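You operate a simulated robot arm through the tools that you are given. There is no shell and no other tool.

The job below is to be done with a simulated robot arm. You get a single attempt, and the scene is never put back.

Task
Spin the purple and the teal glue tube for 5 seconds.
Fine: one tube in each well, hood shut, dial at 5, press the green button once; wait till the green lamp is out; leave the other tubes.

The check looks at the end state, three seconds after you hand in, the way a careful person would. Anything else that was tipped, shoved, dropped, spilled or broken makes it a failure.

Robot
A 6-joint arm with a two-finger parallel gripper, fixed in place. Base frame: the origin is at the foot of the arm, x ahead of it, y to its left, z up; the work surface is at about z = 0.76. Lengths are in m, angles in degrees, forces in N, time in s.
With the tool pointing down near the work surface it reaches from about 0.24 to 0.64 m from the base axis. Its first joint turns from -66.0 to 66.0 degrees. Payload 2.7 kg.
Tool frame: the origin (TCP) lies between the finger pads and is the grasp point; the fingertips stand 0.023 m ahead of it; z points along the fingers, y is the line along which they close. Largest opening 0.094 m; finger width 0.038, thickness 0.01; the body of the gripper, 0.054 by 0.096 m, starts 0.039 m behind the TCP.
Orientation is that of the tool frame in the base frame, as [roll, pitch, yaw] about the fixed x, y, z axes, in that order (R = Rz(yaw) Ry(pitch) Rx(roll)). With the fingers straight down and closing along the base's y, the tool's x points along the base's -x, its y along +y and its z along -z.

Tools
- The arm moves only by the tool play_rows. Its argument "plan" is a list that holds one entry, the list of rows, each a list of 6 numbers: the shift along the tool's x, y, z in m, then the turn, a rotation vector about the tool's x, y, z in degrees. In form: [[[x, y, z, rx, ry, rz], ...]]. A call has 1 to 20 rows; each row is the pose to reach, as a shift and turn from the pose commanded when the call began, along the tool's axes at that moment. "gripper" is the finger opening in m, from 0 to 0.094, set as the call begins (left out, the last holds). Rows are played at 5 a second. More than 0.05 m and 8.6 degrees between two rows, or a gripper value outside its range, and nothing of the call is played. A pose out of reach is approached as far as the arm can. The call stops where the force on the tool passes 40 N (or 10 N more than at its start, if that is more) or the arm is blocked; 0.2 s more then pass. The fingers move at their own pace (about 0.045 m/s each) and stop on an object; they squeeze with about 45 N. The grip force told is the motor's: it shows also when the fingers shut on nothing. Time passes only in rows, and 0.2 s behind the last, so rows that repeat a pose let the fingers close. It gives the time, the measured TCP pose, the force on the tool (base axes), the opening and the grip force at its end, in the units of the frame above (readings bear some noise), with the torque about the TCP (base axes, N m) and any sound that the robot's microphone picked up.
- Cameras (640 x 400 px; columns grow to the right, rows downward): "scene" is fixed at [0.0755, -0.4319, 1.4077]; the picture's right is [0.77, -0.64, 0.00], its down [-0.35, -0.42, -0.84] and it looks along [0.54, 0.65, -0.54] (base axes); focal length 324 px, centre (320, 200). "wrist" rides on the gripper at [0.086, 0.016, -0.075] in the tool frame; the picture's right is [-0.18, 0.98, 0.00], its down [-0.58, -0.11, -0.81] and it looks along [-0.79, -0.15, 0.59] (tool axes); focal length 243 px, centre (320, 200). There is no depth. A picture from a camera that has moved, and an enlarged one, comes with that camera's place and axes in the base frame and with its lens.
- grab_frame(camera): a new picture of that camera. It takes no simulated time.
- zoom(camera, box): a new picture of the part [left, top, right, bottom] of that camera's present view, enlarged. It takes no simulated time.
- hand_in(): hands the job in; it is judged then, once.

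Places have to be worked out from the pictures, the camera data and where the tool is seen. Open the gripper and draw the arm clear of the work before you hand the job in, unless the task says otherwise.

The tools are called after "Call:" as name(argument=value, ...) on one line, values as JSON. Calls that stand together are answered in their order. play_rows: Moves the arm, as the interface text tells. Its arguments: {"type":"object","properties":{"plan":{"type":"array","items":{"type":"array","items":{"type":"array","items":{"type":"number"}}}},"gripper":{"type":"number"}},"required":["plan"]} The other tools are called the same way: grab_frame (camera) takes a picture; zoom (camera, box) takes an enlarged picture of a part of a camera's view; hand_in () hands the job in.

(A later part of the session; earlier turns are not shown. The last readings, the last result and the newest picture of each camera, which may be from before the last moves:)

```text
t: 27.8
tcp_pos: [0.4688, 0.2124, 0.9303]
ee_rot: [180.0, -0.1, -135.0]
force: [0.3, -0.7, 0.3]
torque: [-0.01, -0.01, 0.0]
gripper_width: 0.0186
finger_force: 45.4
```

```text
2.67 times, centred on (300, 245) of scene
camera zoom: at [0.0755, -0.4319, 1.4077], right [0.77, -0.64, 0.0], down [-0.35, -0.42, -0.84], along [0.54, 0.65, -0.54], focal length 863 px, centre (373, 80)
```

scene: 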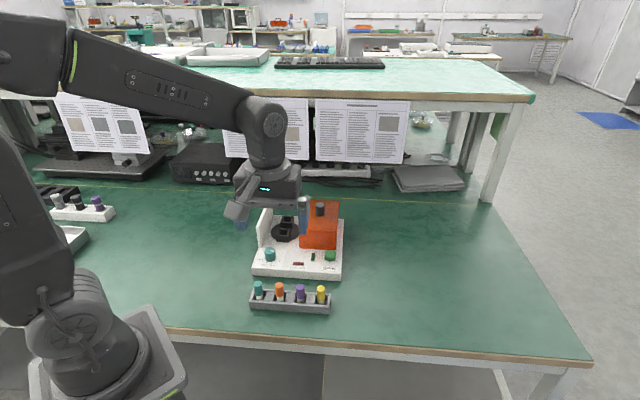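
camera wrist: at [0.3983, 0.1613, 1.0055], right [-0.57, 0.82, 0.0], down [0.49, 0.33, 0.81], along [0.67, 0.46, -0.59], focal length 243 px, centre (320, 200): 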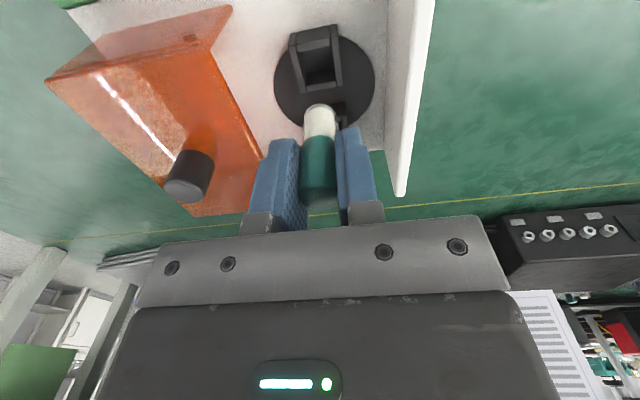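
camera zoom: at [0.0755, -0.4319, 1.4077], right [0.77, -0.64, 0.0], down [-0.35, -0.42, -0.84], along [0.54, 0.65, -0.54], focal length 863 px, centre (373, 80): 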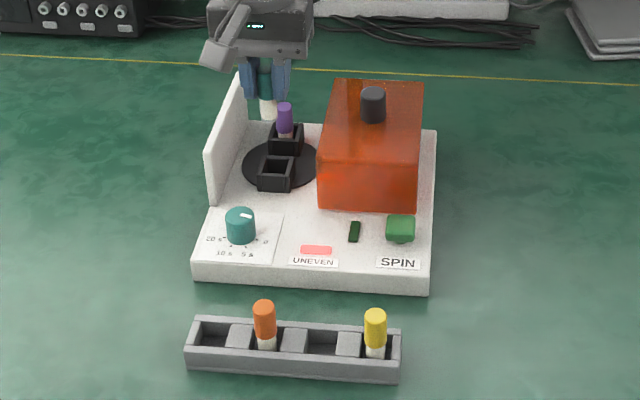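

The front well's centre appears about 1.5 mm toward −y_tool, and the depth direction is aligned. I'll correct, lower to just above the rim and recheck.

Call:
play_rows(plan=[[[0, -0.0013, 0.014, 0, 0, 0], [0, -0.0013, 0.028, 0, 0, 0], [0, -0.0013, 0.043, 0, 0, 0], [0, -0.0013, 0.043, 0, 0, 0]]])

Call:
zoom(camera="wrist", box=[260, 50, 380, 150])

Call:
zoom(camera="scene", box=[255, 180, 325, 250])

```text
t: 28.8
tcp_pos: [0.4715, 0.2096, 0.886]
ee_rot: [-180.0, 0.0, -135.1]
force: [0.1, 0.2, 0.3]
torque: [-0.01, -0.05, 0.01]
gripper_width: 0.0186
finger_force: 44.9
```

```text
4.00 times, centred on (320, 100) of wrist
camera zoom: at [0.3993, 0.1596, 0.9614], right [-0.56, 0.83, 0.0], down [0.49, 0.33, 0.81], along [0.67, 0.46, -0.59], focal length 970 px, centre (320, 600)
```

zoom: 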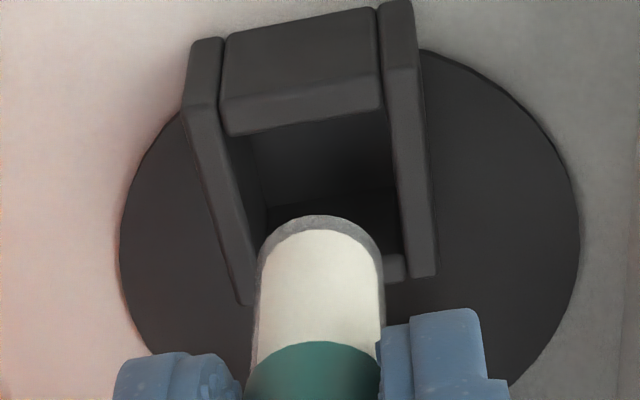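

```text
5.71 times, centred on (290, 215) of scene
camera zoom: at [0.0755, -0.4319, 1.4077], right [0.77, -0.64, 0.0], down [-0.35, -0.42, -0.84], along [0.54, 0.65, -0.54], focal length 1848 px, centre (491, 114)
```

zoom: 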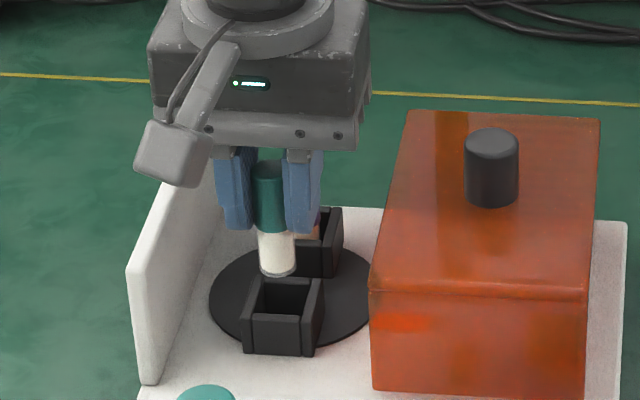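

Alignment with the front well is within 0.5 mm. I'll lower slowly into the well, as I did for the purple tube.

Call:
play_rows(plan=[[[0.0, 0.0, 0.006, 0, 0, 0], [0.0, 0.0, 0.012, 0, 0, 0], [0.0, 0.0, 0.018, 0, 0, 0], [0.0, 0.0, 0.024, 0, 0, 0], [0.0, 0.0, 0.024, 0, 0, 0]]])

Call:
zoom(camera="wrist", box=[260, 60, 380, 220])

Call:
zoom(camera="scene", box=[265, 200, 315, 250])

```text
t: 30.0
tcp_pos: [0.4704, 0.2102, 0.8615]
ee_rot: [-179.9, 0.1, -135.1]
force: [1.6, 1.6, -0.9]
torque: [0.05, -0.1, -0.02]
gripper_width: 0.0188
finger_force: 44.8
```

```text
2.50 times, centred on (320, 140) of wrist
camera zoom: at [0.3987, 0.1588, 0.9379], right [-0.56, 0.83, 0.0], down [0.49, 0.33, 0.81], along [0.67, 0.46, -0.59], focal length 606 px, centre (320, 350)
```

zoom: 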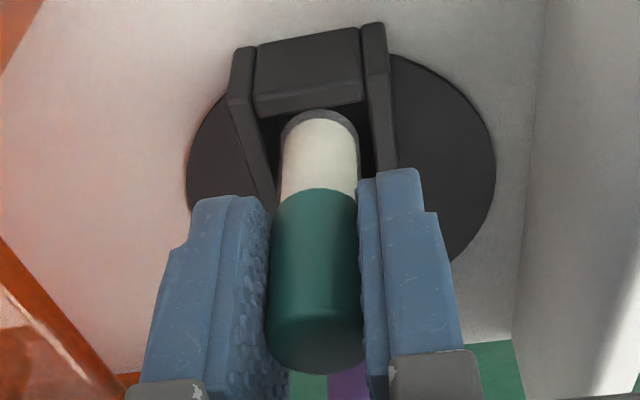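

```text
8.00 times, centred on (290, 225) of scene
camera zoom: at [0.0756, -0.4319, 1.4077], right [0.77, -0.64, 0.0], down [-0.35, -0.42, -0.84], along [0.54, 0.65, -0.54], focal length 2588 px, centre (560, 0)
```

zoom: 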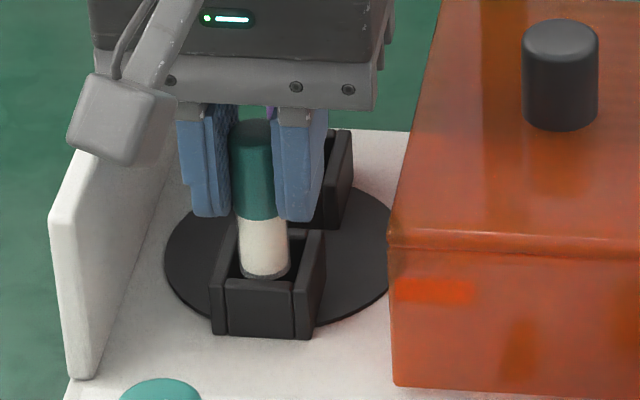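

A force of about 2.3 N toward +ey with matching torque shows the tube's bottom is brushing the well's front wall. I'll shift about 2 mm backward (−x_tool) and check that the force clears.

Call:
play_rows(plan=[[[-0.001, 0.0, 0.0, 0, 0, 0], [-0.002, 0.0, 0.0, 0, 0, 0], [-0.002, 0.0, 0.0, 0, 0, 0]]])

Call:
zoom(camera="wrist", box=[260, 60, 380, 220])

```text
t: 30.8
tcp_pos: [0.4719, 0.2114, 0.8632]
ee_rot: [-179.9, 0.0, -135.0]
force: [-0.6, 0.1, -0.3]
torque: [0.01, 0.01, -0.01]
gripper_width: 0.0186
finger_force: 45.2
```

```text
2.50 times, centred on (320, 140) of wrist
camera zoom: at [0.4006, 0.1596, 0.9382], right [-0.56, 0.83, 0.0], down [0.49, 0.33, 0.81], along [0.67, 0.46, -0.59], focal length 606 px, centre (320, 350)
```

zoom: 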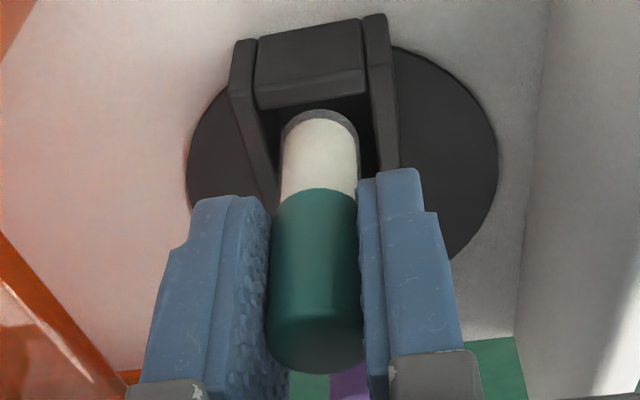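

The force has cleared. I'll continue down to the same release height, in steps.

Call:
play_rows(plan=[[[0.0, 0.0, 0.003, 0, 0, 0], [0.0, 0.0, 0.006, 0, 0, 0], [0.0, 0.0, 0.01, 0, 0, 0], [0.0, 0.0, 0.01, 0, 0, 0]]])

Call:
play_rows(plan=[[[0.0, 0.0, 0.002, 0, 0, 0], [0.0, 0.0, 0.004, 0, 0, 0], [0.0, 0.0, 0.006, 0, 0, 0], [0.0, 0.0, 0.006, 0, 0, 0]]])

```text
t: 31.8
tcp_pos: [0.4713, 0.21, 0.8537]
ee_rot: [-179.9, 0.1, -135.0]
force: [-0.9, -0.7, -1.0]
torque: [-0.01, 0.0, 0.03]
gripper_width: 0.0186
finger_force: 45.0
```

```text
t: 32.8
tcp_pos: [0.4715, 0.209, 0.8463]
ee_rot: [-180.0, 0.0, -135.0]
force: [-0.7, 0.7, 0.0]
torque: [0.01, -0.02, -0.03]
gripper_width: 0.0184
finger_force: 44.6
```

No side forces. Two more small steps bring it to the release height.

Call:
play_rows(plan=[[[0.0, 0.0, 0.001, 0, 0, 0], [0.0, 0.0, 0.002, 0, 0, 0], [0.0, 0.0, 0.004, 0, 0, 0], [0.0, 0.0, 0.004, 0, 0, 0]]])

Call:
zoom(camera="scene", box=[265, 200, 315, 250])

Call:
zoom(camera="wrist", box=[240, 50, 400, 220])

```text
t: 33.8
tcp_pos: [0.4715, 0.2088, 0.8425]
ee_rot: [179.9, -0.1, -135.1]
force: [0.0, -0.3, -0.2]
torque: [-0.05, -0.01, -0.01]
gripper_width: 0.0185
finger_force: 45.0
```

```text
8.00 times, centred on (290, 225) of scene
camera zoom: at [0.0755, -0.4319, 1.4077], right [0.77, -0.64, 0.0], down [-0.35, -0.42, -0.84], along [0.54, 0.65, -0.54], focal length 2588 px, centre (560, 0)
```

zoom: 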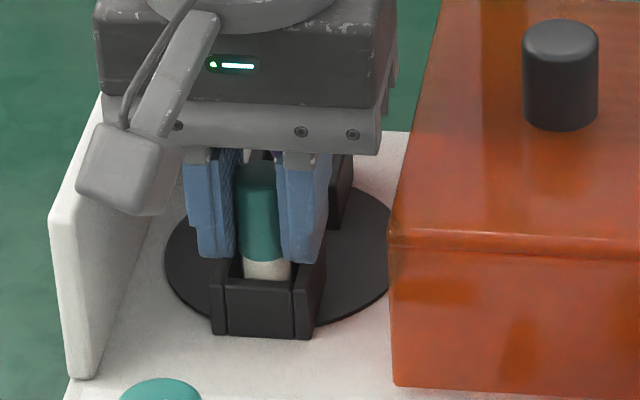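

```text
2.35 times, centred on (320, 135) of wrist
camera zoom: at [0.3996, 0.1589, 0.9189], right [-0.56, 0.83, 0.0], down [0.49, 0.33, 0.81], along [0.67, 0.46, -0.59], focal length 571 px, centre (320, 353)
```

zoom: 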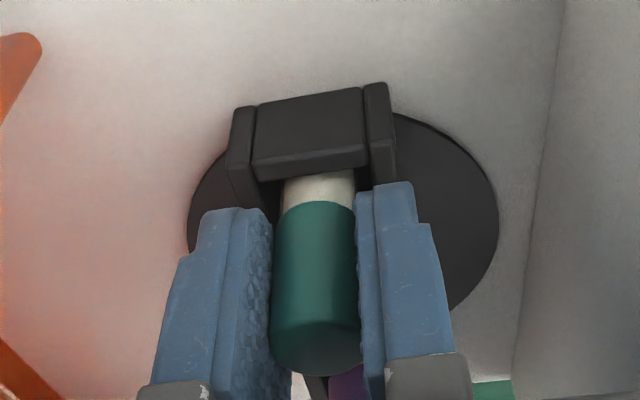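

The teal tube is deep in the front well. I'll release it, then rise straight up.

Call:
play_rows(plan=[[[0.0, 0, 0, 0, 0, 0], [0.0, 0, 0, 0, 0, 0], [0.0, 0, 0, 0, 0, 0]]], gripper=0.036)

Call:
play_rows(plan=[[[0, 0, -0.015, 0, 0, 0], [0, 0, -0.035, 0, 0, 0], [0, 0, -0.06, 0, 0, 0], [0, 0, -0.09, 0, 0, 0], [0, 0, -0.12, 0, 0, 0], [0, 0, -0.12, 0, 0, 0]]])

Call:
grab_frame(camera="wrist")

Call:
zoom(camera="scene", box=[245, 190, 355, 290])

```text
t: 34.6
tcp_pos: [0.473, 0.2089, 0.8431]
ee_rot: [-179.9, 0.0, -135.1]
force: [-0.5, -0.8, -0.2]
torque: [0.02, 0.05, 0.0]
gripper_width: 0.0359
finger_force: 0.0
```

```text
t: 36.0
tcp_pos: [0.4714, 0.2086, 0.9602]
ee_rot: [179.9, -0.1, -135.0]
force: [0.1, -0.2, 0.2]
torque: [-0.01, -0.01, 0.01]
gripper_width: 0.0362
finger_force: 0.2
```

```text
taken
camera wrist: at [0.3982, 0.158, 1.0373], right [-0.56, 0.83, 0.0], down [0.49, 0.33, 0.81], along [0.66, 0.46, -0.59], focal length 243 px, centre (320, 200)
```

wrist: 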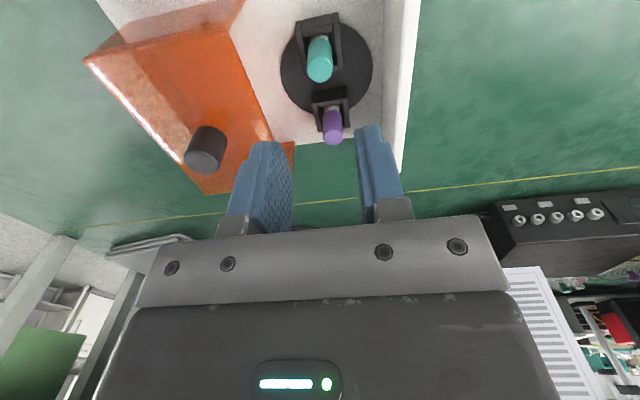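

```text
4.00 times, centred on (300, 240) of scene
camera zoom: at [0.0755, -0.4319, 1.4077], right [0.77, -0.64, 0.0], down [-0.35, -0.42, -0.84], along [0.54, 0.65, -0.54], focal length 1294 px, centre (400, 40)
```

zoom: 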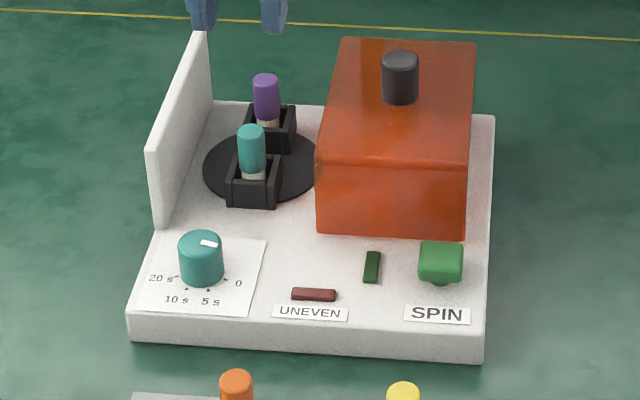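

Both tubes are seated and the UNEVEN lamp is off. Before closing the hood I'll zoom in to compare tube height with hood height and to see how the hood moves.

Call:
zoom(camera="wrist", box=[80, 0, 300, 200])

Call:
zoom(camera="wrist", box=[270, 0, 390, 150])

Call:
zoom(camera="scene", box=[295, 190, 365, 270])

```text
2.00 times, centred on (190, 100) of wrist
camera zoom: at [0.3982, 0.158, 1.0373], right [-0.56, 0.83, 0.0], down [0.49, 0.33, 0.81], along [0.66, 0.46, -0.59], focal length 485 px, centre (580, 400)
```

zoom: 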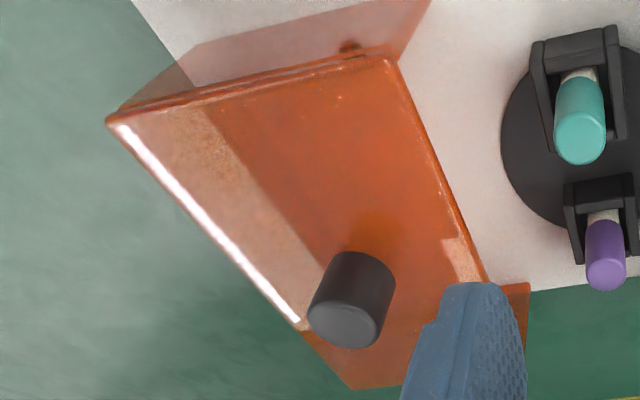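

```text
2.67 times, centred on (330, 75) of wrist
camera zoom: at [0.3982, 0.158, 1.0373], right [-0.56, 0.83, 0.0], down [0.49, 0.33, 0.81], along [0.66, 0.46, -0.59], focal length 647 px, centre (293, 533)
```

zoom: 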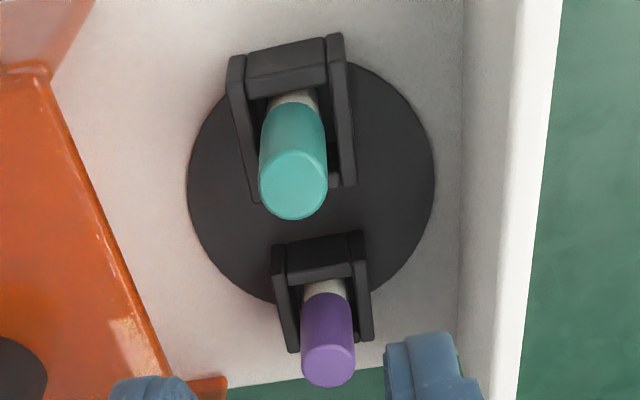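

```text
5.00 times, centred on (330, 230) of scene
camera zoom: at [0.0755, -0.4319, 1.4077], right [0.77, -0.64, 0.0], down [-0.35, -0.42, -0.84], along [0.54, 0.65, -0.54], focal length 1617 px, centre (270, 50)
```

zoom: 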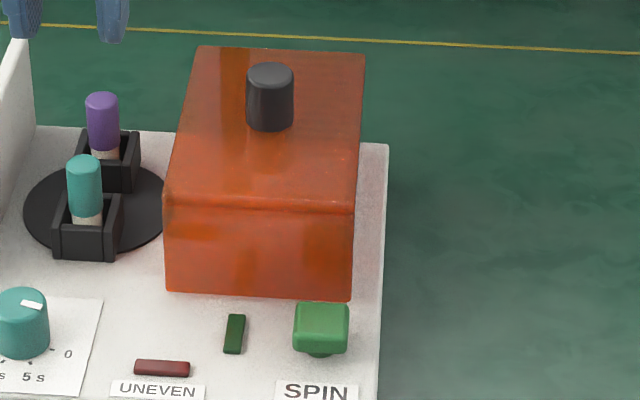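

The hood is open on its left side, so it slides left toward the wall; its top is at about 0.864 and the tube tops are at about 0.853. The knob is near (0.566, 0.158) with its top at about 0.898. I'll move above it.

Call:
play_rows(plan=[[[-0.0082, -0.0257, -0.003, 0, 0, 0], [-0.0164, -0.0513, -0.003, 0, 0, 0], [-0.0245, -0.077, -0.003, 0, 0, 0], [-0.0327, -0.1027, -0.003, 0, 0, 0], [-0.0327, -0.1027, -0.003, 0, 0, 0]]], gripper=0.06)

Call:
grab_frame(camera="wrist")

Call:
zoom(camera="wrist", box=[240, 50, 400, 190])

Call:
zoom(camera="scene", box=[260, 160, 380, 280])

```text
t: 37.2
tcp_pos: [0.5657, 0.1599, 0.9648]
ee_rot: [180.0, 0.0, -134.9]
force: [0.2, -0.6, -0.8]
torque: [0.0, 0.0, 0.01]
gripper_width: 0.0599
finger_force: 0.0
```

```text
taken
camera wrist: at [0.494, 0.1094, 1.0406], right [-0.57, 0.82, 0.0], down [0.49, 0.33, 0.81], along [0.66, 0.46, -0.59], focal length 243 px, centre (320, 200)
```

wrist: 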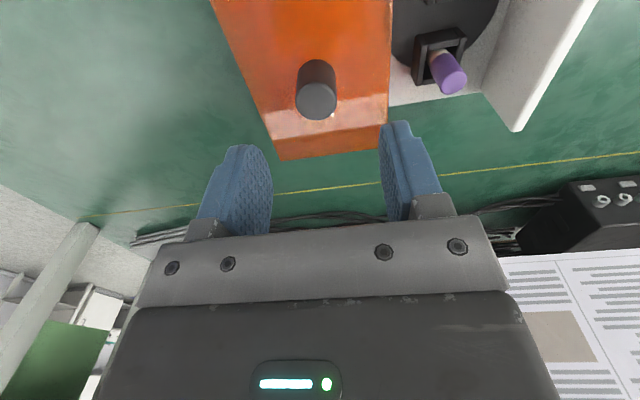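

```text
2.86 times, centred on (320, 120) of wrist
camera zoom: at [0.494, 0.1094, 1.0406], right [-0.57, 0.82, 0.0], down [0.49, 0.33, 0.81], along [0.66, 0.46, -0.59], focal length 693 px, centre (320, 429)
```

zoom: 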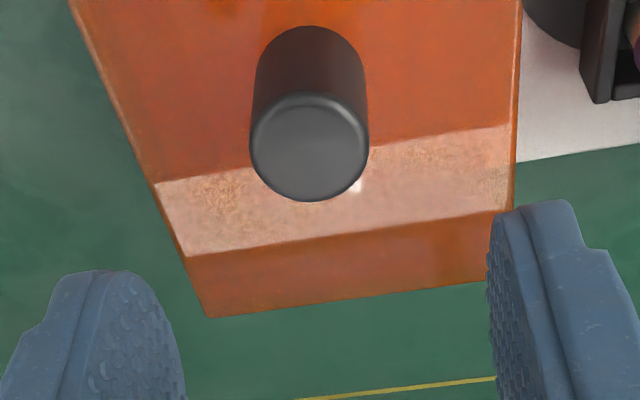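

```text
3.33 times, centred on (320, 220) of scene
camera zoom: at [0.0755, -0.4319, 1.4077], right [0.77, -0.64, 0.0], down [-0.35, -0.42, -0.84], along [0.54, 0.65, -0.54], focal length 1078 px, centre (320, 133)
```

zoom: 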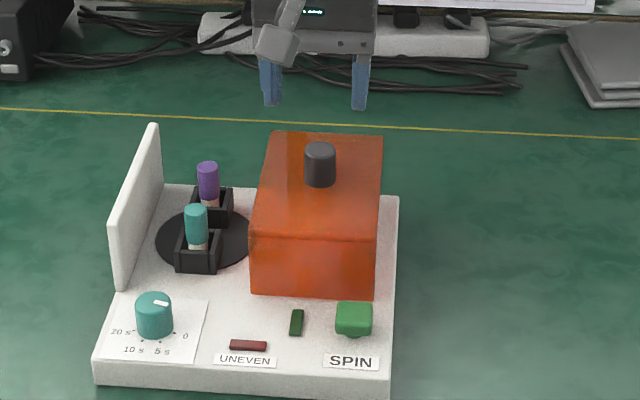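

The knob is 26 mm wide and sits about 2.5 mm toward −y_tool. I'll centre on it, descend to TCP z ≈ 0.896 with the tips clear of the hood top, and close on it.

Call:
play_rows(plan=[[[0, -0.0025, 0.02, 0, 0, 0], [0, -0.0025, 0.04, 0, 0, 0], [0, -0.0025, 0.055, 0, 0, 0], [0, -0.0025, 0.065, 0, 0, 0], [0, -0.0025, 0.0695, 0, 0, 0], [0, -0.0025, 0.0695, 0, 0, 0]]])

Call:
zoom(camera="wrist", box=[220, 80, 420, 240])

Call:
zoom(camera="scene", box=[280, 170, 360, 270])

```text
t: 38.6
tcp_pos: [0.5687, 0.1579, 0.894]
ee_rot: [180.0, 0.0, -135.0]
force: [-0.1, 0.7, 0.4]
torque: [-0.02, 0.02, 0.04]
gripper_width: 0.0601
finger_force: 0.1
```

```text
2.50 times, centred on (320, 160) of wrist
camera zoom: at [0.497, 0.1081, 0.9706], right [-0.56, 0.83, 0.0], down [0.49, 0.33, 0.81], along [0.67, 0.46, -0.59], focal length 606 px, centre (320, 300)
```

zoom: 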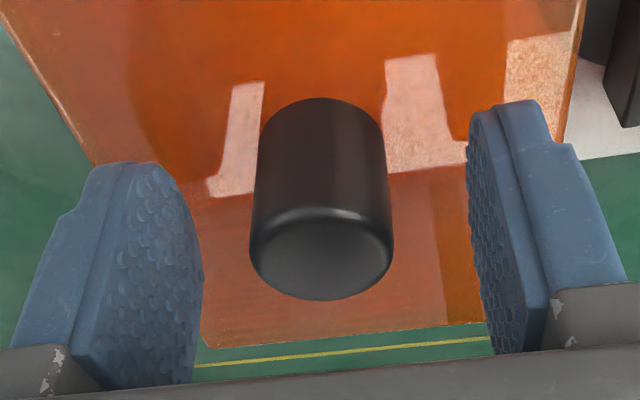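

```text
4.00 times, centred on (320, 220) of scene
camera zoom: at [0.0755, -0.4319, 1.4077], right [0.77, -0.64, 0.0], down [-0.35, -0.42, -0.84], along [0.54, 0.65, -0.54], focal length 1294 px, centre (320, 120)
```

zoom: 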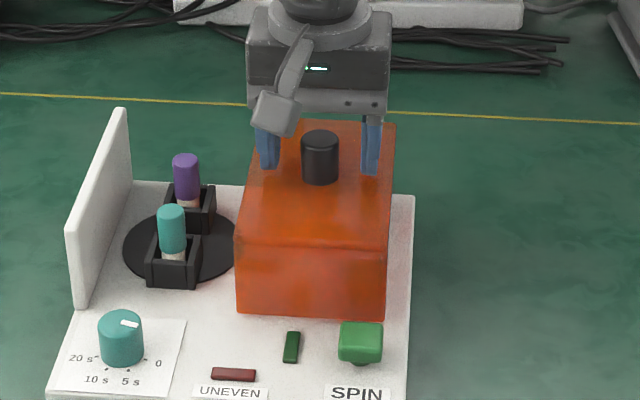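

The fingers straddle the knob at the right height, so I'll close on it.

Call:
play_rows(plan=[[[0, 0, 0, 0, 0, 0], [0, 0, 0, 0, 0, 0], [0, 0, 0, 0, 0, 0], [0, 0, 0, 0, 0, 0]]], gripper=0.015)

```text
t: 39.6
tcp_pos: [0.5683, 0.1588, 0.8946]
ee_rot: [-179.9, 0.1, -134.9]
force: [-2.4, 1.4, 0.4]
torque: [-0.2, -0.35, -0.06]
gripper_width: 0.0274
finger_force: 45.1
```

The knob is gripped at 27.4 mm. I'll pull it gently 15 mm to the left (+y_tool) to test whether the hood slides.

Call:
play_rows(plan=[[[0, 0.003, 0, 0, 0, 0], [0, 0.006, 0, 0, 0, 0], [0, 0.01, 0, 0, 0, 0], [0, 0.015, 0, 0, 0, 0], [0, 0.015, 0, 0, 0, 0]]])

Call:
zoom(camera="scene", box=[245, 170, 365, 290])

```text
t: 40.8
tcp_pos: [0.5588, 0.1696, 0.8949]
ee_rot: [179.8, -0.3, -135.0]
force: [-4.1, -4.3, -10.6]
torque: [0.22, -1.05, -0.06]
gripper_width: 0.0275
finger_force: 45.1
```

```text
3.33 times, centred on (305, 230) of scene
camera zoom: at [0.0756, -0.4319, 1.4077], right [0.77, -0.64, 0.0], down [-0.35, -0.42, -0.84], along [0.54, 0.65, -0.54], focal length 1078 px, centre (370, 100)
```

zoom: 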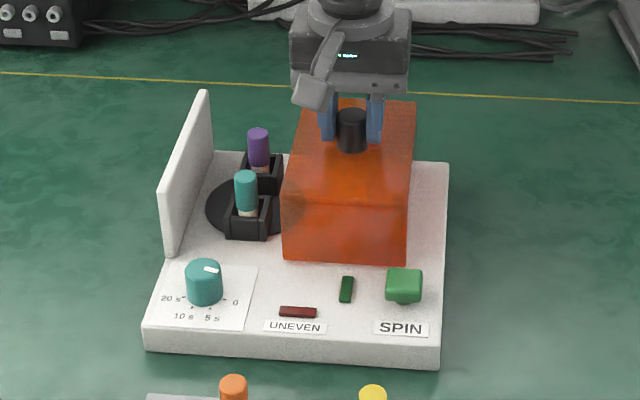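

The hood translates left cleanly, but a sideways and vertical load has built up (about −6 N along −ey, −10.6 N in z). I'll nudge the tool 1 mm toward the load, forward and down, to see how the forces respond before going further.

Call:
play_rows(plan=[[[0.0005, 0, 0.0005, 0, 0, 0], [0.0005, 0, 0.001, 0, 0, 0], [0.0005, 0, 0.001, 0, 0, 0]]])

Call:
zoom(camera="wrist", box=[220, 0, 480, 240])

```text
t: 41.6
tcp_pos: [0.5574, 0.17, 0.8946]
ee_rot: [-180.0, -0.1, -135.0]
force: [-4.2, -3.6, -5.1]
torque: [-1.28, 0.51, -0.11]
gripper_width: 0.0273
finger_force: 45.0
```

```text
1.67 times, centred on (350, 120) of wrist
camera zoom: at [0.4859, 0.1195, 0.971], right [-0.57, 0.82, 0.0], down [0.49, 0.34, 0.81], along [0.66, 0.45, -0.59], focal length 404 px, centre (270, 333)
```

zoom: 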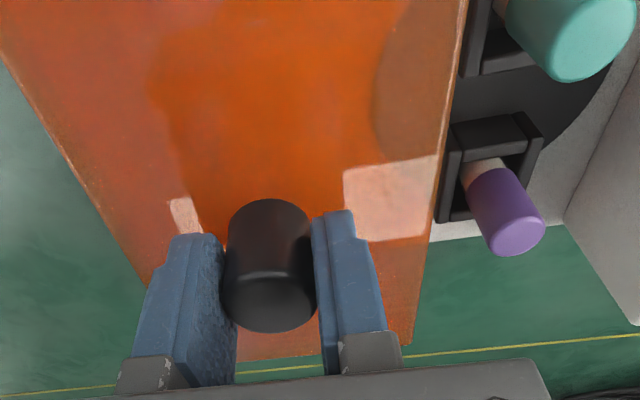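

The forces respond softly, at about 5 N/mm. I'll carry on sliding in 20 mm increments with a small forward bias and check the load each time.

Call:
play_rows(plan=[[[0.0005, 0.004, 0.0, 0, 0, 0], [0.001, 0.008, 0.0, 0, 0, 0], [0.001, 0.012, 0.0, 0, 0, 0], [0.001, 0.016, 0.0, 0, 0, 0], [0.001, 0.02, 0.0, 0, 0, 0], [0.001, 0.02, 0.0, 0, 0, 0]]])

Call:
zoom(camera="scene", box=[245, 170, 365, 290])

```text
t: 43.0
tcp_pos: [0.544, 0.1838, 0.8956]
ee_rot: [-180.0, 0.2, -135.0]
force: [4.8, 4.4, 1.5]
torque: [-0.02, 0.73, 0.09]
gripper_width: 0.0274
finger_force: 45.3
```

```text
3.33 times, centred on (305, 230) of scene
camera zoom: at [0.0756, -0.4318, 1.4078], right [0.77, -0.64, 0.0], down [-0.35, -0.42, -0.84], along [0.54, 0.65, -0.54], focal length 1078 px, centre (370, 100)
```

zoom: 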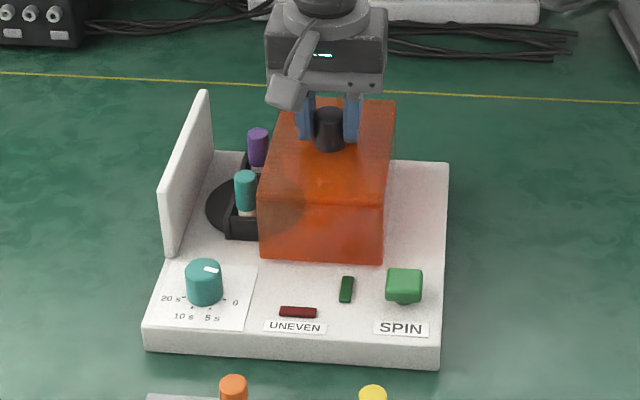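

It slides freely, and the rails guide it. The hood's edge is about to pass over the tubes, so I'll check the vertical clearance closely first.

Call:
zoom(camera="scene", box=[270, 195, 330, 255])

Call:
zoom(camera="wrist", box=[300, 0, 480, 200])

```text
6.67 times, centred on (300, 225) of scene
camera zoom: at [0.0756, -0.4318, 1.4078], right [0.77, -0.64, 0.0], down [-0.35, -0.42, -0.84], along [0.54, 0.65, -0.54], focal length 2156 px, centre (453, 33)
```

zoom: 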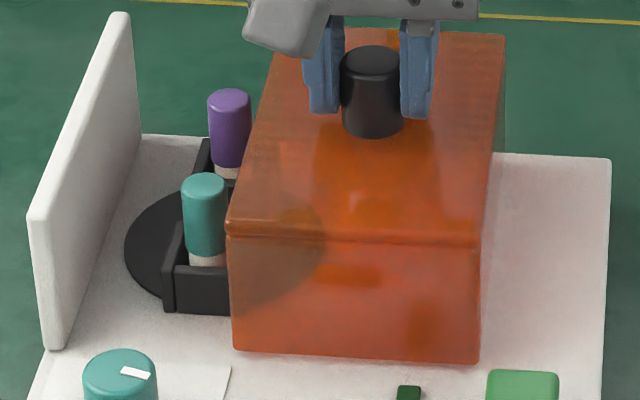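

```text
2.00 times, centred on (390, 100) of wrist
camera zoom: at [0.472, 0.1328, 0.9706], right [-0.57, 0.83, 0.0], down [0.49, 0.33, 0.81], along [0.67, 0.46, -0.59], focal length 485 px, centre (180, 400)
```

zoom: 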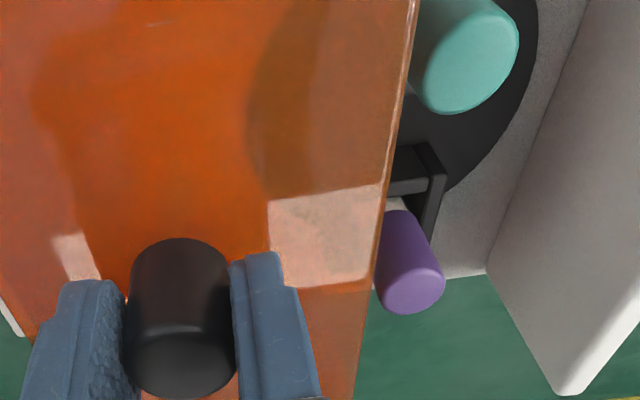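

Estimated clearance over the tubes is small, with tube tops at about 0.851 and the hood's outer top at about 0.857. I'll advance in very small steps and check visually that the edge passes above the caps without touching them.

Call:
play_rows(plan=[[[-0.0005, 0.002, 0.0, 0, 0, 0], [-0.0005, 0.004, 0.0, 0, 0, 0], [-0.0005, 0.006, 0.0, 0, 0, 0], [-0.0005, 0.006, 0.0, 0, 0, 0]]])

Call:
zoom(camera="scene", box=[275, 200, 325, 250])

Call:
zoom(camera="wrist", box=[340, 0, 460, 170])

```text
t: 44.0
tcp_pos: [0.5403, 0.1874, 0.8955]
ee_rot: [-179.9, 0.2, -135.0]
force: [2.3, 1.4, 3.9]
torque: [1.27, -0.68, -0.11]
gripper_width: 0.0276
finger_force: 44.9
```

```text
8.00 times, centred on (300, 225) of scene
camera zoom: at [0.0755, -0.4319, 1.4077], right [0.77, -0.64, 0.0], down [-0.35, -0.42, -0.84], along [0.54, 0.65, -0.54], focal length 2588 px, centre (480, 0)
```

zoom: 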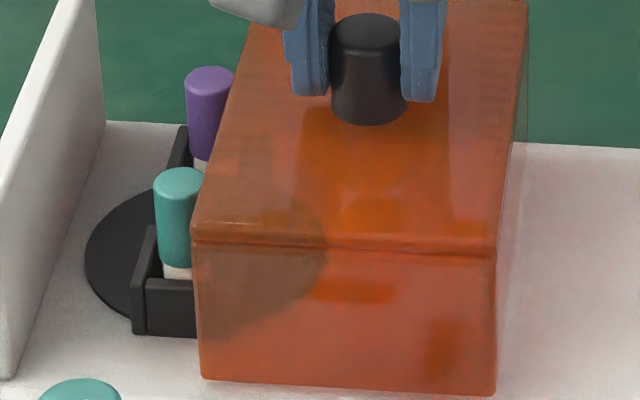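

```text
2.35 times, centred on (400, 85) of wrist
camera zoom: at [0.4681, 0.1367, 0.9706], right [-0.56, 0.83, 0.0], down [0.49, 0.33, 0.81], along [0.67, 0.46, -0.59], focal length 571 px, centre (132, 471)
```

zoom: 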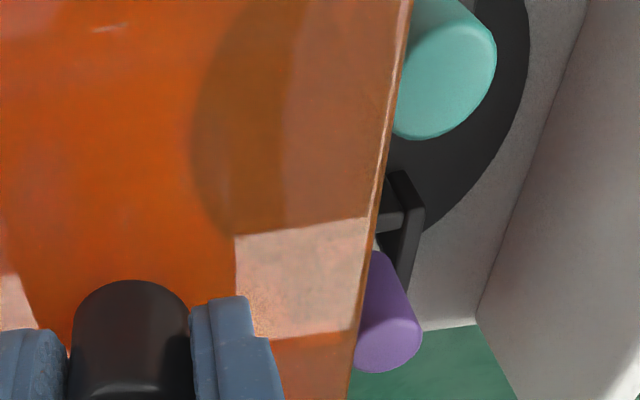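

No resistance along the slide direction (about 0.6 N). I'll advance another 5 mm and look again.

Call:
play_rows(plan=[[[0, 0.002, 0.0, 0, 0, 0], [0, 0.0035, 0.0, 0, 0, 0], [0, 0.005, 0.0, 0, 0, 0], [0, 0.005, 0.0, 0, 0, 0]]])

Call:
zoom(camera="scene", box=[275, 200, 325, 250])

Call:
zoom(camera="wrist", box=[340, 0, 460, 170])

```text
t: 45.0
tcp_pos: [0.5359, 0.1916, 0.8957]
ee_rot: [-180.0, 0.0, -134.9]
force: [12.8, 12.2, -5.2]
torque: [0.51, 0.09, -0.02]
gripper_width: 0.0273
finger_force: 45.3
```

```text
8.00 times, centred on (300, 225) of scene
camera zoom: at [0.0759, -0.4315, 1.4078], right [0.77, -0.64, 0.0], down [-0.35, -0.42, -0.84], along [0.54, 0.65, -0.54], focal length 2588 px, centre (480, 0)
```

zoom: 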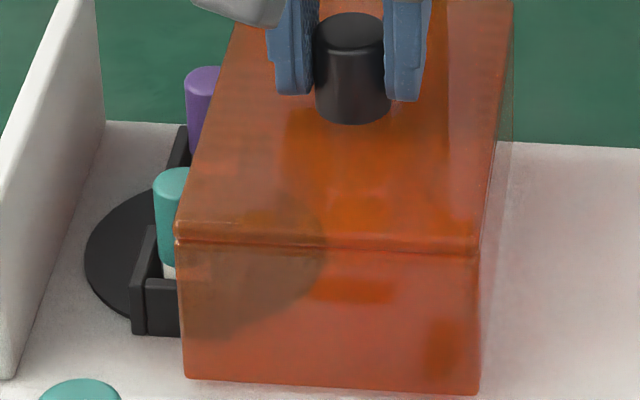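

```text
2.35 times, centred on (400, 85) of wrist
camera zoom: at [0.4642, 0.1408, 0.9708], right [-0.57, 0.82, 0.0], down [0.49, 0.33, 0.81], along [0.67, 0.46, -0.59], focal length 571 px, centre (132, 471)
```

zoom: 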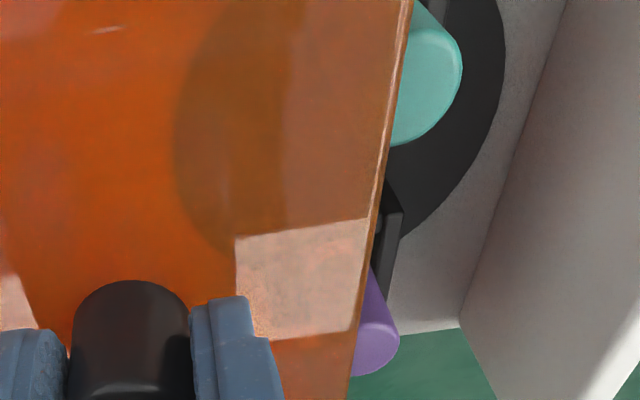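

The edge is passing over the caps without displacing them, but the lateral load rose to about 17 N. I'll relax it by shifting about 1.2 mm backward while continuing.

Call:
play_rows(plan=[[[-0.0006, 0.0, 0.0, 0, 0, 0], [-0.0012, 0.0, 0.0, 0, 0, 0], [-0.0012, 0.0, 0.0, 0, 0, 0]]])

```text
t: 45.8
tcp_pos: [0.5374, 0.1913, 0.8965]
ee_rot: [180.0, -0.2, -135.0]
force: [1.2, 0.0, -7.2]
torque: [0.23, -1.1, 0.09]
gripper_width: 0.0277
finger_force: 45.0
```

The load has relaxed to under 1 N laterally. I'll continue with another 6 mm and check the tubes.

Call:
play_rows(plan=[[[0, 0.002, 0.0003, 0, 0, 0], [0, 0.004, 0.0005, 0, 0, 0], [0, 0.006, 0.0005, 0, 0, 0], [0, 0.006, 0.0005, 0, 0, 0]]])

Call:
zoom(camera="scene", box=[275, 200, 325, 250])

Call:
zoom(camera="wrist", box=[340, 0, 460, 170])

```text
t: 46.8
tcp_pos: [0.5324, 0.1944, 0.8955]
ee_rot: [-180.0, -0.2, -135.0]
force: [-6.7, -7.3, 3.8]
torque: [-1.16, 0.4, -0.1]
gripper_width: 0.0275
finger_force: 45.3
```

```text
8.00 times, centred on (300, 225) of scene
camera zoom: at [0.0753, -0.4321, 1.4077], right [0.77, -0.64, 0.0], down [-0.35, -0.42, -0.84], along [0.54, 0.65, -0.54], focal length 2588 px, centre (480, 0)
```

zoom: 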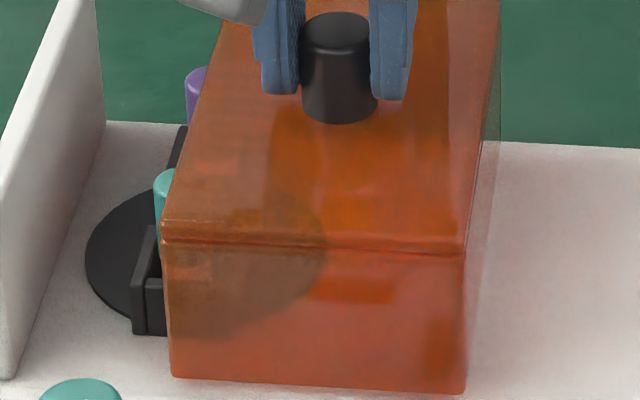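

```text
2.35 times, centred on (400, 85) of wrist
camera zoom: at [0.4607, 0.1447, 0.9712], right [-0.56, 0.83, 0.0], down [0.49, 0.34, 0.8], along [0.66, 0.45, -0.59], focal length 571 px, centre (132, 471)
```

zoom: 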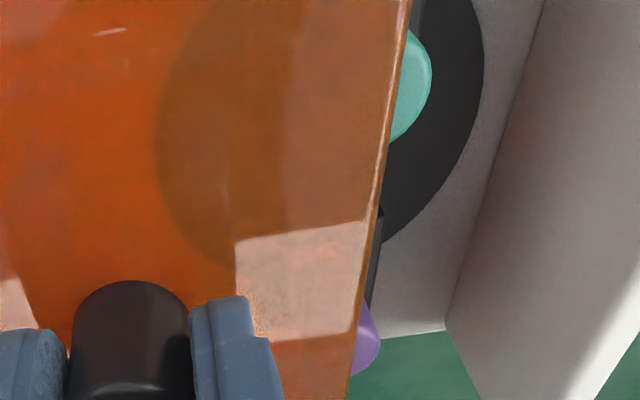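

The tubes haven't moved as the hood passes over them. I'll continue 15 mm with a small lateral correction.

Call:
play_rows(plan=[[[0.0004, 0.002, 0, 0, 0, 0], [0.0008, 0.005, 0, 0, 0, 0], [0.0008, 0.008, 0, 0, 0, 0], [0.0008, 0.0115, 0, 0, 0, 0], [0.0008, 0.015, 0, 0, 0, 0], [0.0008, 0.015, 0, 0, 0, 0]]])

Call:
zoom(camera="scene", box=[265, 190, 335, 260])

```text
t: 48.2
tcp_pos: [0.5226, 0.2055, 0.8944]
ee_rot: [179.9, 0.0, -135.0]
force: [-4.2, -3.4, 1.2]
torque: [-0.29, -0.29, 0.04]
gripper_width: 0.0276
finger_force: 45.0
```

```text
5.71 times, centred on (300, 225) of scene
camera zoom: at [0.0754, -0.432, 1.4077], right [0.77, -0.64, 0.0], down [-0.35, -0.42, -0.84], along [0.54, 0.65, -0.54], focal length 1848 px, centre (434, 57)
```

zoom: 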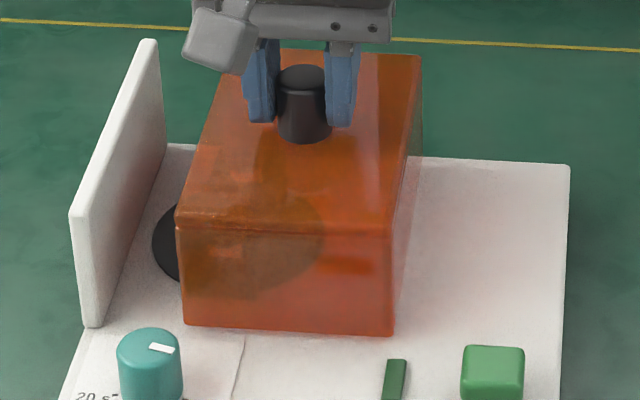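

It's sliding well, with about 30 mm to go to the wall. I'll do another 15 mm.

Call:
play_rows(plan=[[[0.0003, 0.003, 0, 0, 0, 0], [0.0004, 0.006, 0, 0, 0, 0], [0.0004, 0.009, 0, 0, 0, 0], [0.0004, 0.012, 0, 0, 0, 0], [0.0004, 0.015, 0, 0, 0, 0], [0.0004, 0.015, 0, 0, 0, 0]]])

Call:
zoom(camera="scene", box=[265, 190, 335, 260])

Call:
grab_frame(camera="wrist")

```text
t: 49.6
tcp_pos: [0.5105, 0.2167, 0.895]
ee_rot: [180.0, 0.2, -135.0]
force: [10.2, 9.4, -3.4]
torque: [0.59, 0.09, -0.03]
gripper_width: 0.0277
finger_force: 45.2
```

```text
5.71 times, centred on (300, 225) of scene
camera zoom: at [0.0758, -0.4316, 1.4078], right [0.77, -0.64, 0.0], down [-0.35, -0.42, -0.84], along [0.54, 0.65, -0.54], focal length 1848 px, centre (434, 57)
```

zoom: 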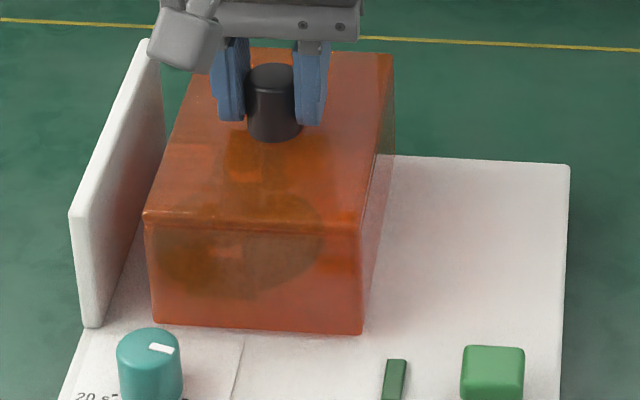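

```text
taken
camera wrist: at [0.4389, 0.1658, 0.9706], right [-0.57, 0.82, 0.0], down [0.49, 0.33, 0.81], along [0.67, 0.46, -0.59], focal length 243 px, centre (320, 200)
```

wrist: 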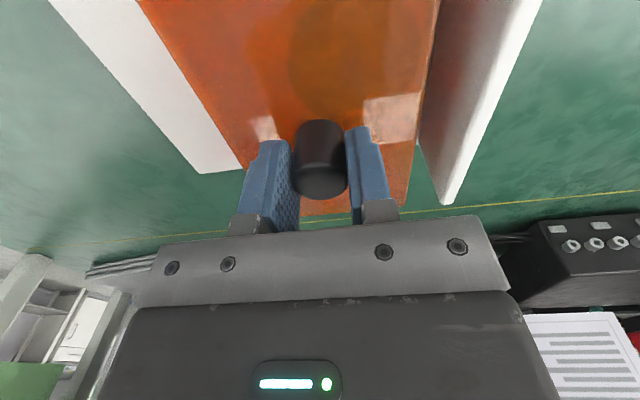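

About 23 mm remains to the wall. I'll relax the lateral load and continue.

Call:
play_rows(plan=[[[-0.0008, 0.002, 0, 0, 0, 0], [-0.001, 0.005, 0, 0, 0, 0], [-0.001, 0.008, 0, 0, 0, 0], [-0.001, 0.011, 0, 0, 0, 0], [-0.001, 0.015, 0, 0, 0, 0], [-0.001, 0.015, 0, 0, 0, 0]]])

Call:
zoom(camera="scene", box=[265, 190, 335, 260])

```text
t: 51.0
tcp_pos: [0.5, 0.2278, 0.8953]
ee_rot: [180.0, -0.1, -135.0]
force: [-0.3, -1.4, 5.3]
torque: [0.44, 0.04, -0.09]
gripper_width: 0.0279
finger_force: 45.1
```

```text
5.71 times, centred on (300, 225) of scene
camera zoom: at [0.0754, -0.432, 1.4077], right [0.77, -0.64, 0.0], down [-0.35, -0.42, -0.84], along [0.54, 0.65, -0.54], focal length 1848 px, centre (434, 57)
```

zoom: 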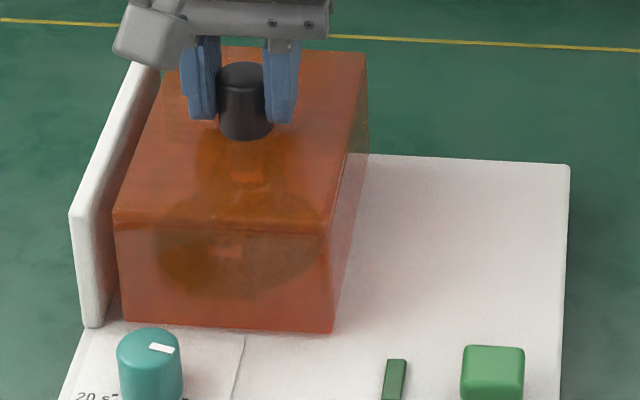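

About 9–10 mm remains. I'll creep on in small steps until the hood meets the wall.

Call:
play_rows(plan=[[[0, 0.002, 0, 0, 0, 0], [0, 0.004, 0, 0, 0, 0], [0, 0.006, 0, 0, 0, 0], [0, 0.006, 0, 0, 0, 0]]])

Call:
play_rows(plan=[[[0, 0.0015, 0, 0, 0, 0], [0, 0.003, 0, 0, 0, 0], [0, 0.003, 0, 0, 0, 0]]])

Call:
zoom(camera="scene", box=[265, 190, 335, 260])

```text
t: 52.0
tcp_pos: [0.4982, 0.2318, 0.8947]
ee_rot: [-179.9, -0.1, -135.0]
force: [-7.2, -5.9, 11.0]
torque: [-0.83, 0.35, -0.04]
gripper_width: 0.0273
finger_force: 44.4
```

```text
t: 52.8
tcp_pos: [0.4936, 0.2339, 0.8945]
ee_rot: [180.0, 0.0, -135.0]
force: [-9.5, -10.5, 10.5]
torque: [-0.68, 0.07, 0.02]
gripper_width: 0.0276
finger_force: 45.4
```

```text
5.71 times, centred on (300, 225) of scene
camera zoom: at [0.0751, -0.4322, 1.4076], right [0.77, -0.64, 0.0], down [-0.35, -0.42, -0.84], along [0.54, 0.65, -0.54], focal length 1848 px, centre (434, 57)
```

zoom: 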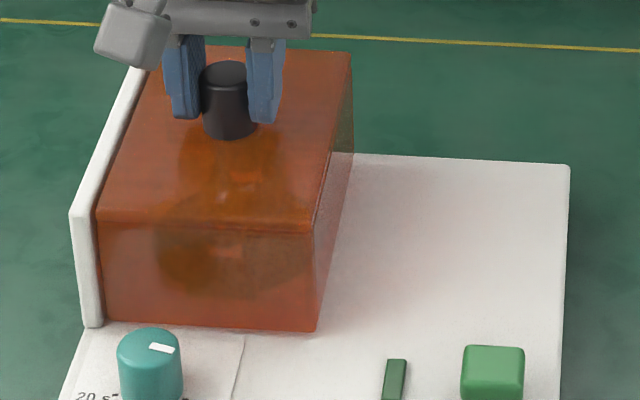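

The hood is almost at the wall. I'll relax the lateral and vertical load slightly and nudge the last couple of millimetres.

Call:
play_rows(plan=[[[0.0006, 0.0, -0.0006, 0, 0, 0], [0.001, 0.001, -0.001, 0, 0, 0], [0.001, 0.002, -0.001, 0, 0, 0], [0.001, 0.002, -0.001, 0, 0, 0]]])

Call:
zoom(camera="scene", box=[265, 190, 335, 260])

Call:
zoom(camera="wrist", box=[220, 0, 480, 220])

```text
t: 53.8
tcp_pos: [0.4941, 0.2333, 0.8943]
ee_rot: [-179.9, 0.1, -135.1]
force: [22.1, -8.5, -13.8]
torque: [0.72, -0.44, 0.07]
gripper_width: 0.0275
finger_force: 45.0
```

```text
5.71 times, centred on (300, 225) of scene
camera zoom: at [0.0762, -0.432, 1.4076], right [0.77, -0.64, 0.0], down [-0.35, -0.42, -0.84], along [0.54, 0.65, -0.54], focal length 1848 px, centre (434, 57)
```

zoom: 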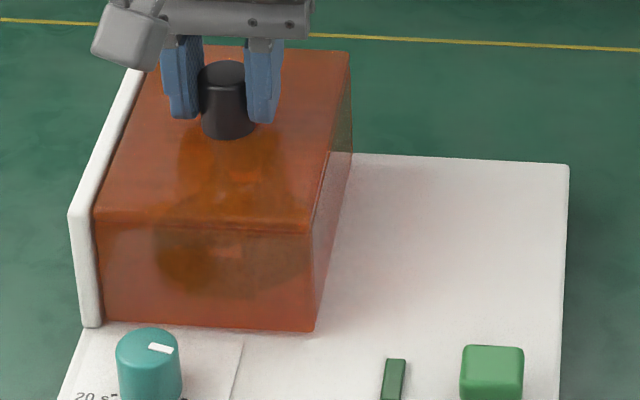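

```text
1.82 times, centred on (350, 110) of wrist
camera zoom: at [0.422, 0.1827, 0.9705], right [-0.56, 0.83, 0.0], down [0.49, 0.33, 0.81], along [0.67, 0.46, -0.59], focal length 441 px, centre (266, 364)
```

zoom: 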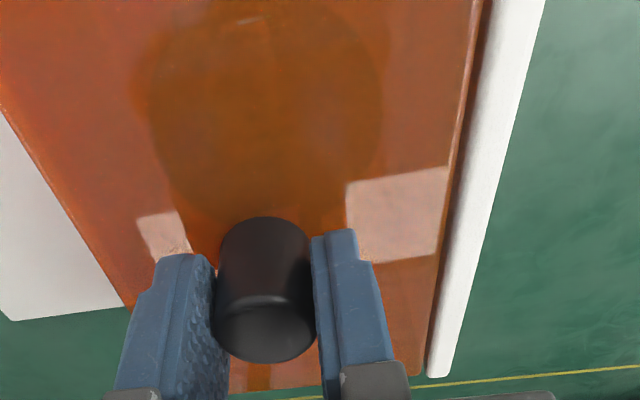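

A 21 N resistance along the slide and the closed gap in the picture show the hood is against its stop. I'll back off the load slightly, open the fingers and rise.

Call:
play_rows(plan=[[[-0.0005, -0.001, 0.0005, 0, 0, 0], [-0.0005, -0.001, 0.0005, 0, 0, 0]]])

Call:
play_rows(plan=[[[0, 0, 0, 0, 0, 0], [0, 0, 0, 0, 0, 0], [0, 0, 0, 0, 0, 0]]], gripper=0.05)

Call:
play_rows(plan=[[[0, 0, -0.015, 0, 0, 0], [0, 0, -0.035, 0, 0, 0], [0, 0, -0.06, 0, 0, 0], [0, 0, -0.085, 0, 0, 0], [0, 0, -0.085, 0, 0, 0]]])

Call:
zoom(camera="scene", box=[245, 180, 355, 290])

Call:
grab_frame(camera="wrist")

```text
t: 54.4
tcp_pos: [0.495, 0.2324, 0.8952]
ee_rot: [-179.9, 0.0, -135.0]
force: [17.7, -11.1, -9.4]
torque: [0.95, -0.51, -0.17]
gripper_width: 0.0273
finger_force: 45.0
```

```text
t: 55.2
tcp_pos: [0.4938, 0.2336, 0.8937]
ee_rot: [180.0, 0.0, -135.0]
force: [0.1, 0.1, -1.3]
torque: [0.02, 0.02, -0.01]
gripper_width: 0.05
finger_force: 0.1
```

```text
t: 56.4
tcp_pos: [0.4931, 0.235, 0.9803]
ee_rot: [180.0, 0.1, -135.0]
force: [-0.2, -0.3, 0.1]
torque: [0.01, -0.02, 0.0]
gripper_width: 0.05
finger_force: 0.1
```

```text
3.64 times, centred on (300, 235) of scene
camera zoom: at [0.0755, -0.4319, 1.4077], right [0.77, -0.64, 0.0], down [-0.35, -0.42, -0.84], along [0.54, 0.65, -0.54], focal length 1176 px, centre (393, 73)
```

zoom: 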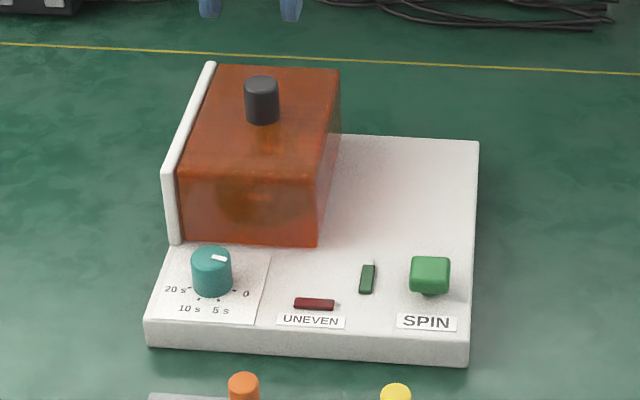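

```text
taken
camera wrist: at [0.4214, 0.1841, 1.0565], right [-0.56, 0.83, 0.0], down [0.49, 0.33, 0.81], along [0.67, 0.46, -0.59], focal length 243 px, centre (320, 200)
```

wrist: 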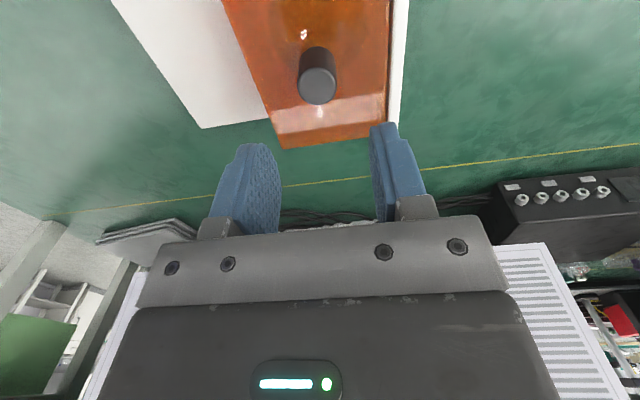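

The hood is against the wall and the device hasn't shifted. I'll check the seam between hood and wall up close.

Call:
zoom(camera="scene", box=[270, 190, 310, 250])

Call:
zoom(camera="wrist", box=[340, 0, 420, 140])

```text
6.67 times, centred on (290, 220) of scene
camera zoom: at [0.0755, -0.4319, 1.4077], right [0.77, -0.64, 0.0], down [-0.35, -0.42, -0.84], along [0.54, 0.65, -0.54], focal length 2156 px, centre (520, 67)
```

zoom: 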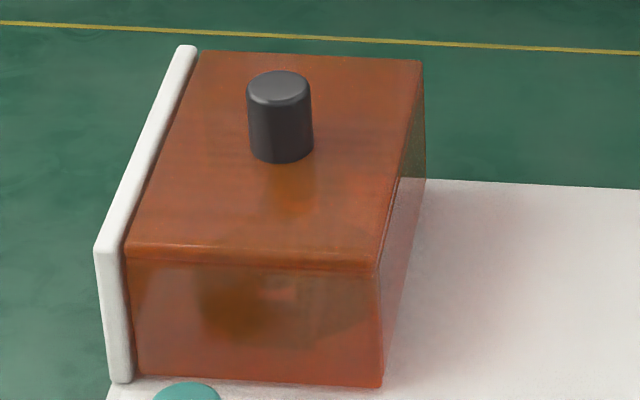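

```text
2.86 times, centred on (380, 70) of wrist
camera zoom: at [0.4214, 0.1841, 1.0565], right [-0.56, 0.83, 0.0], down [0.49, 0.33, 0.81], along [0.67, 0.46, -0.59], focal length 693 px, centre (149, 571)
```

zoom: 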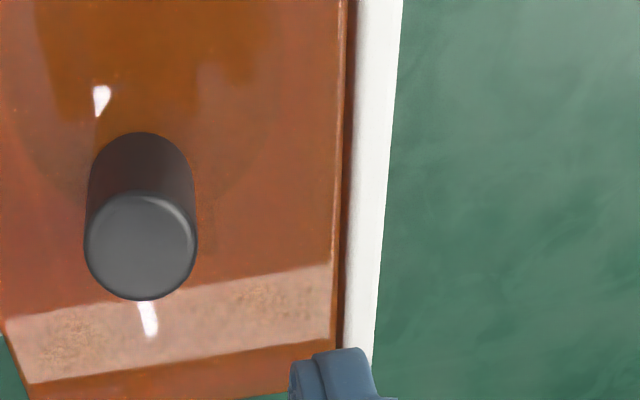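

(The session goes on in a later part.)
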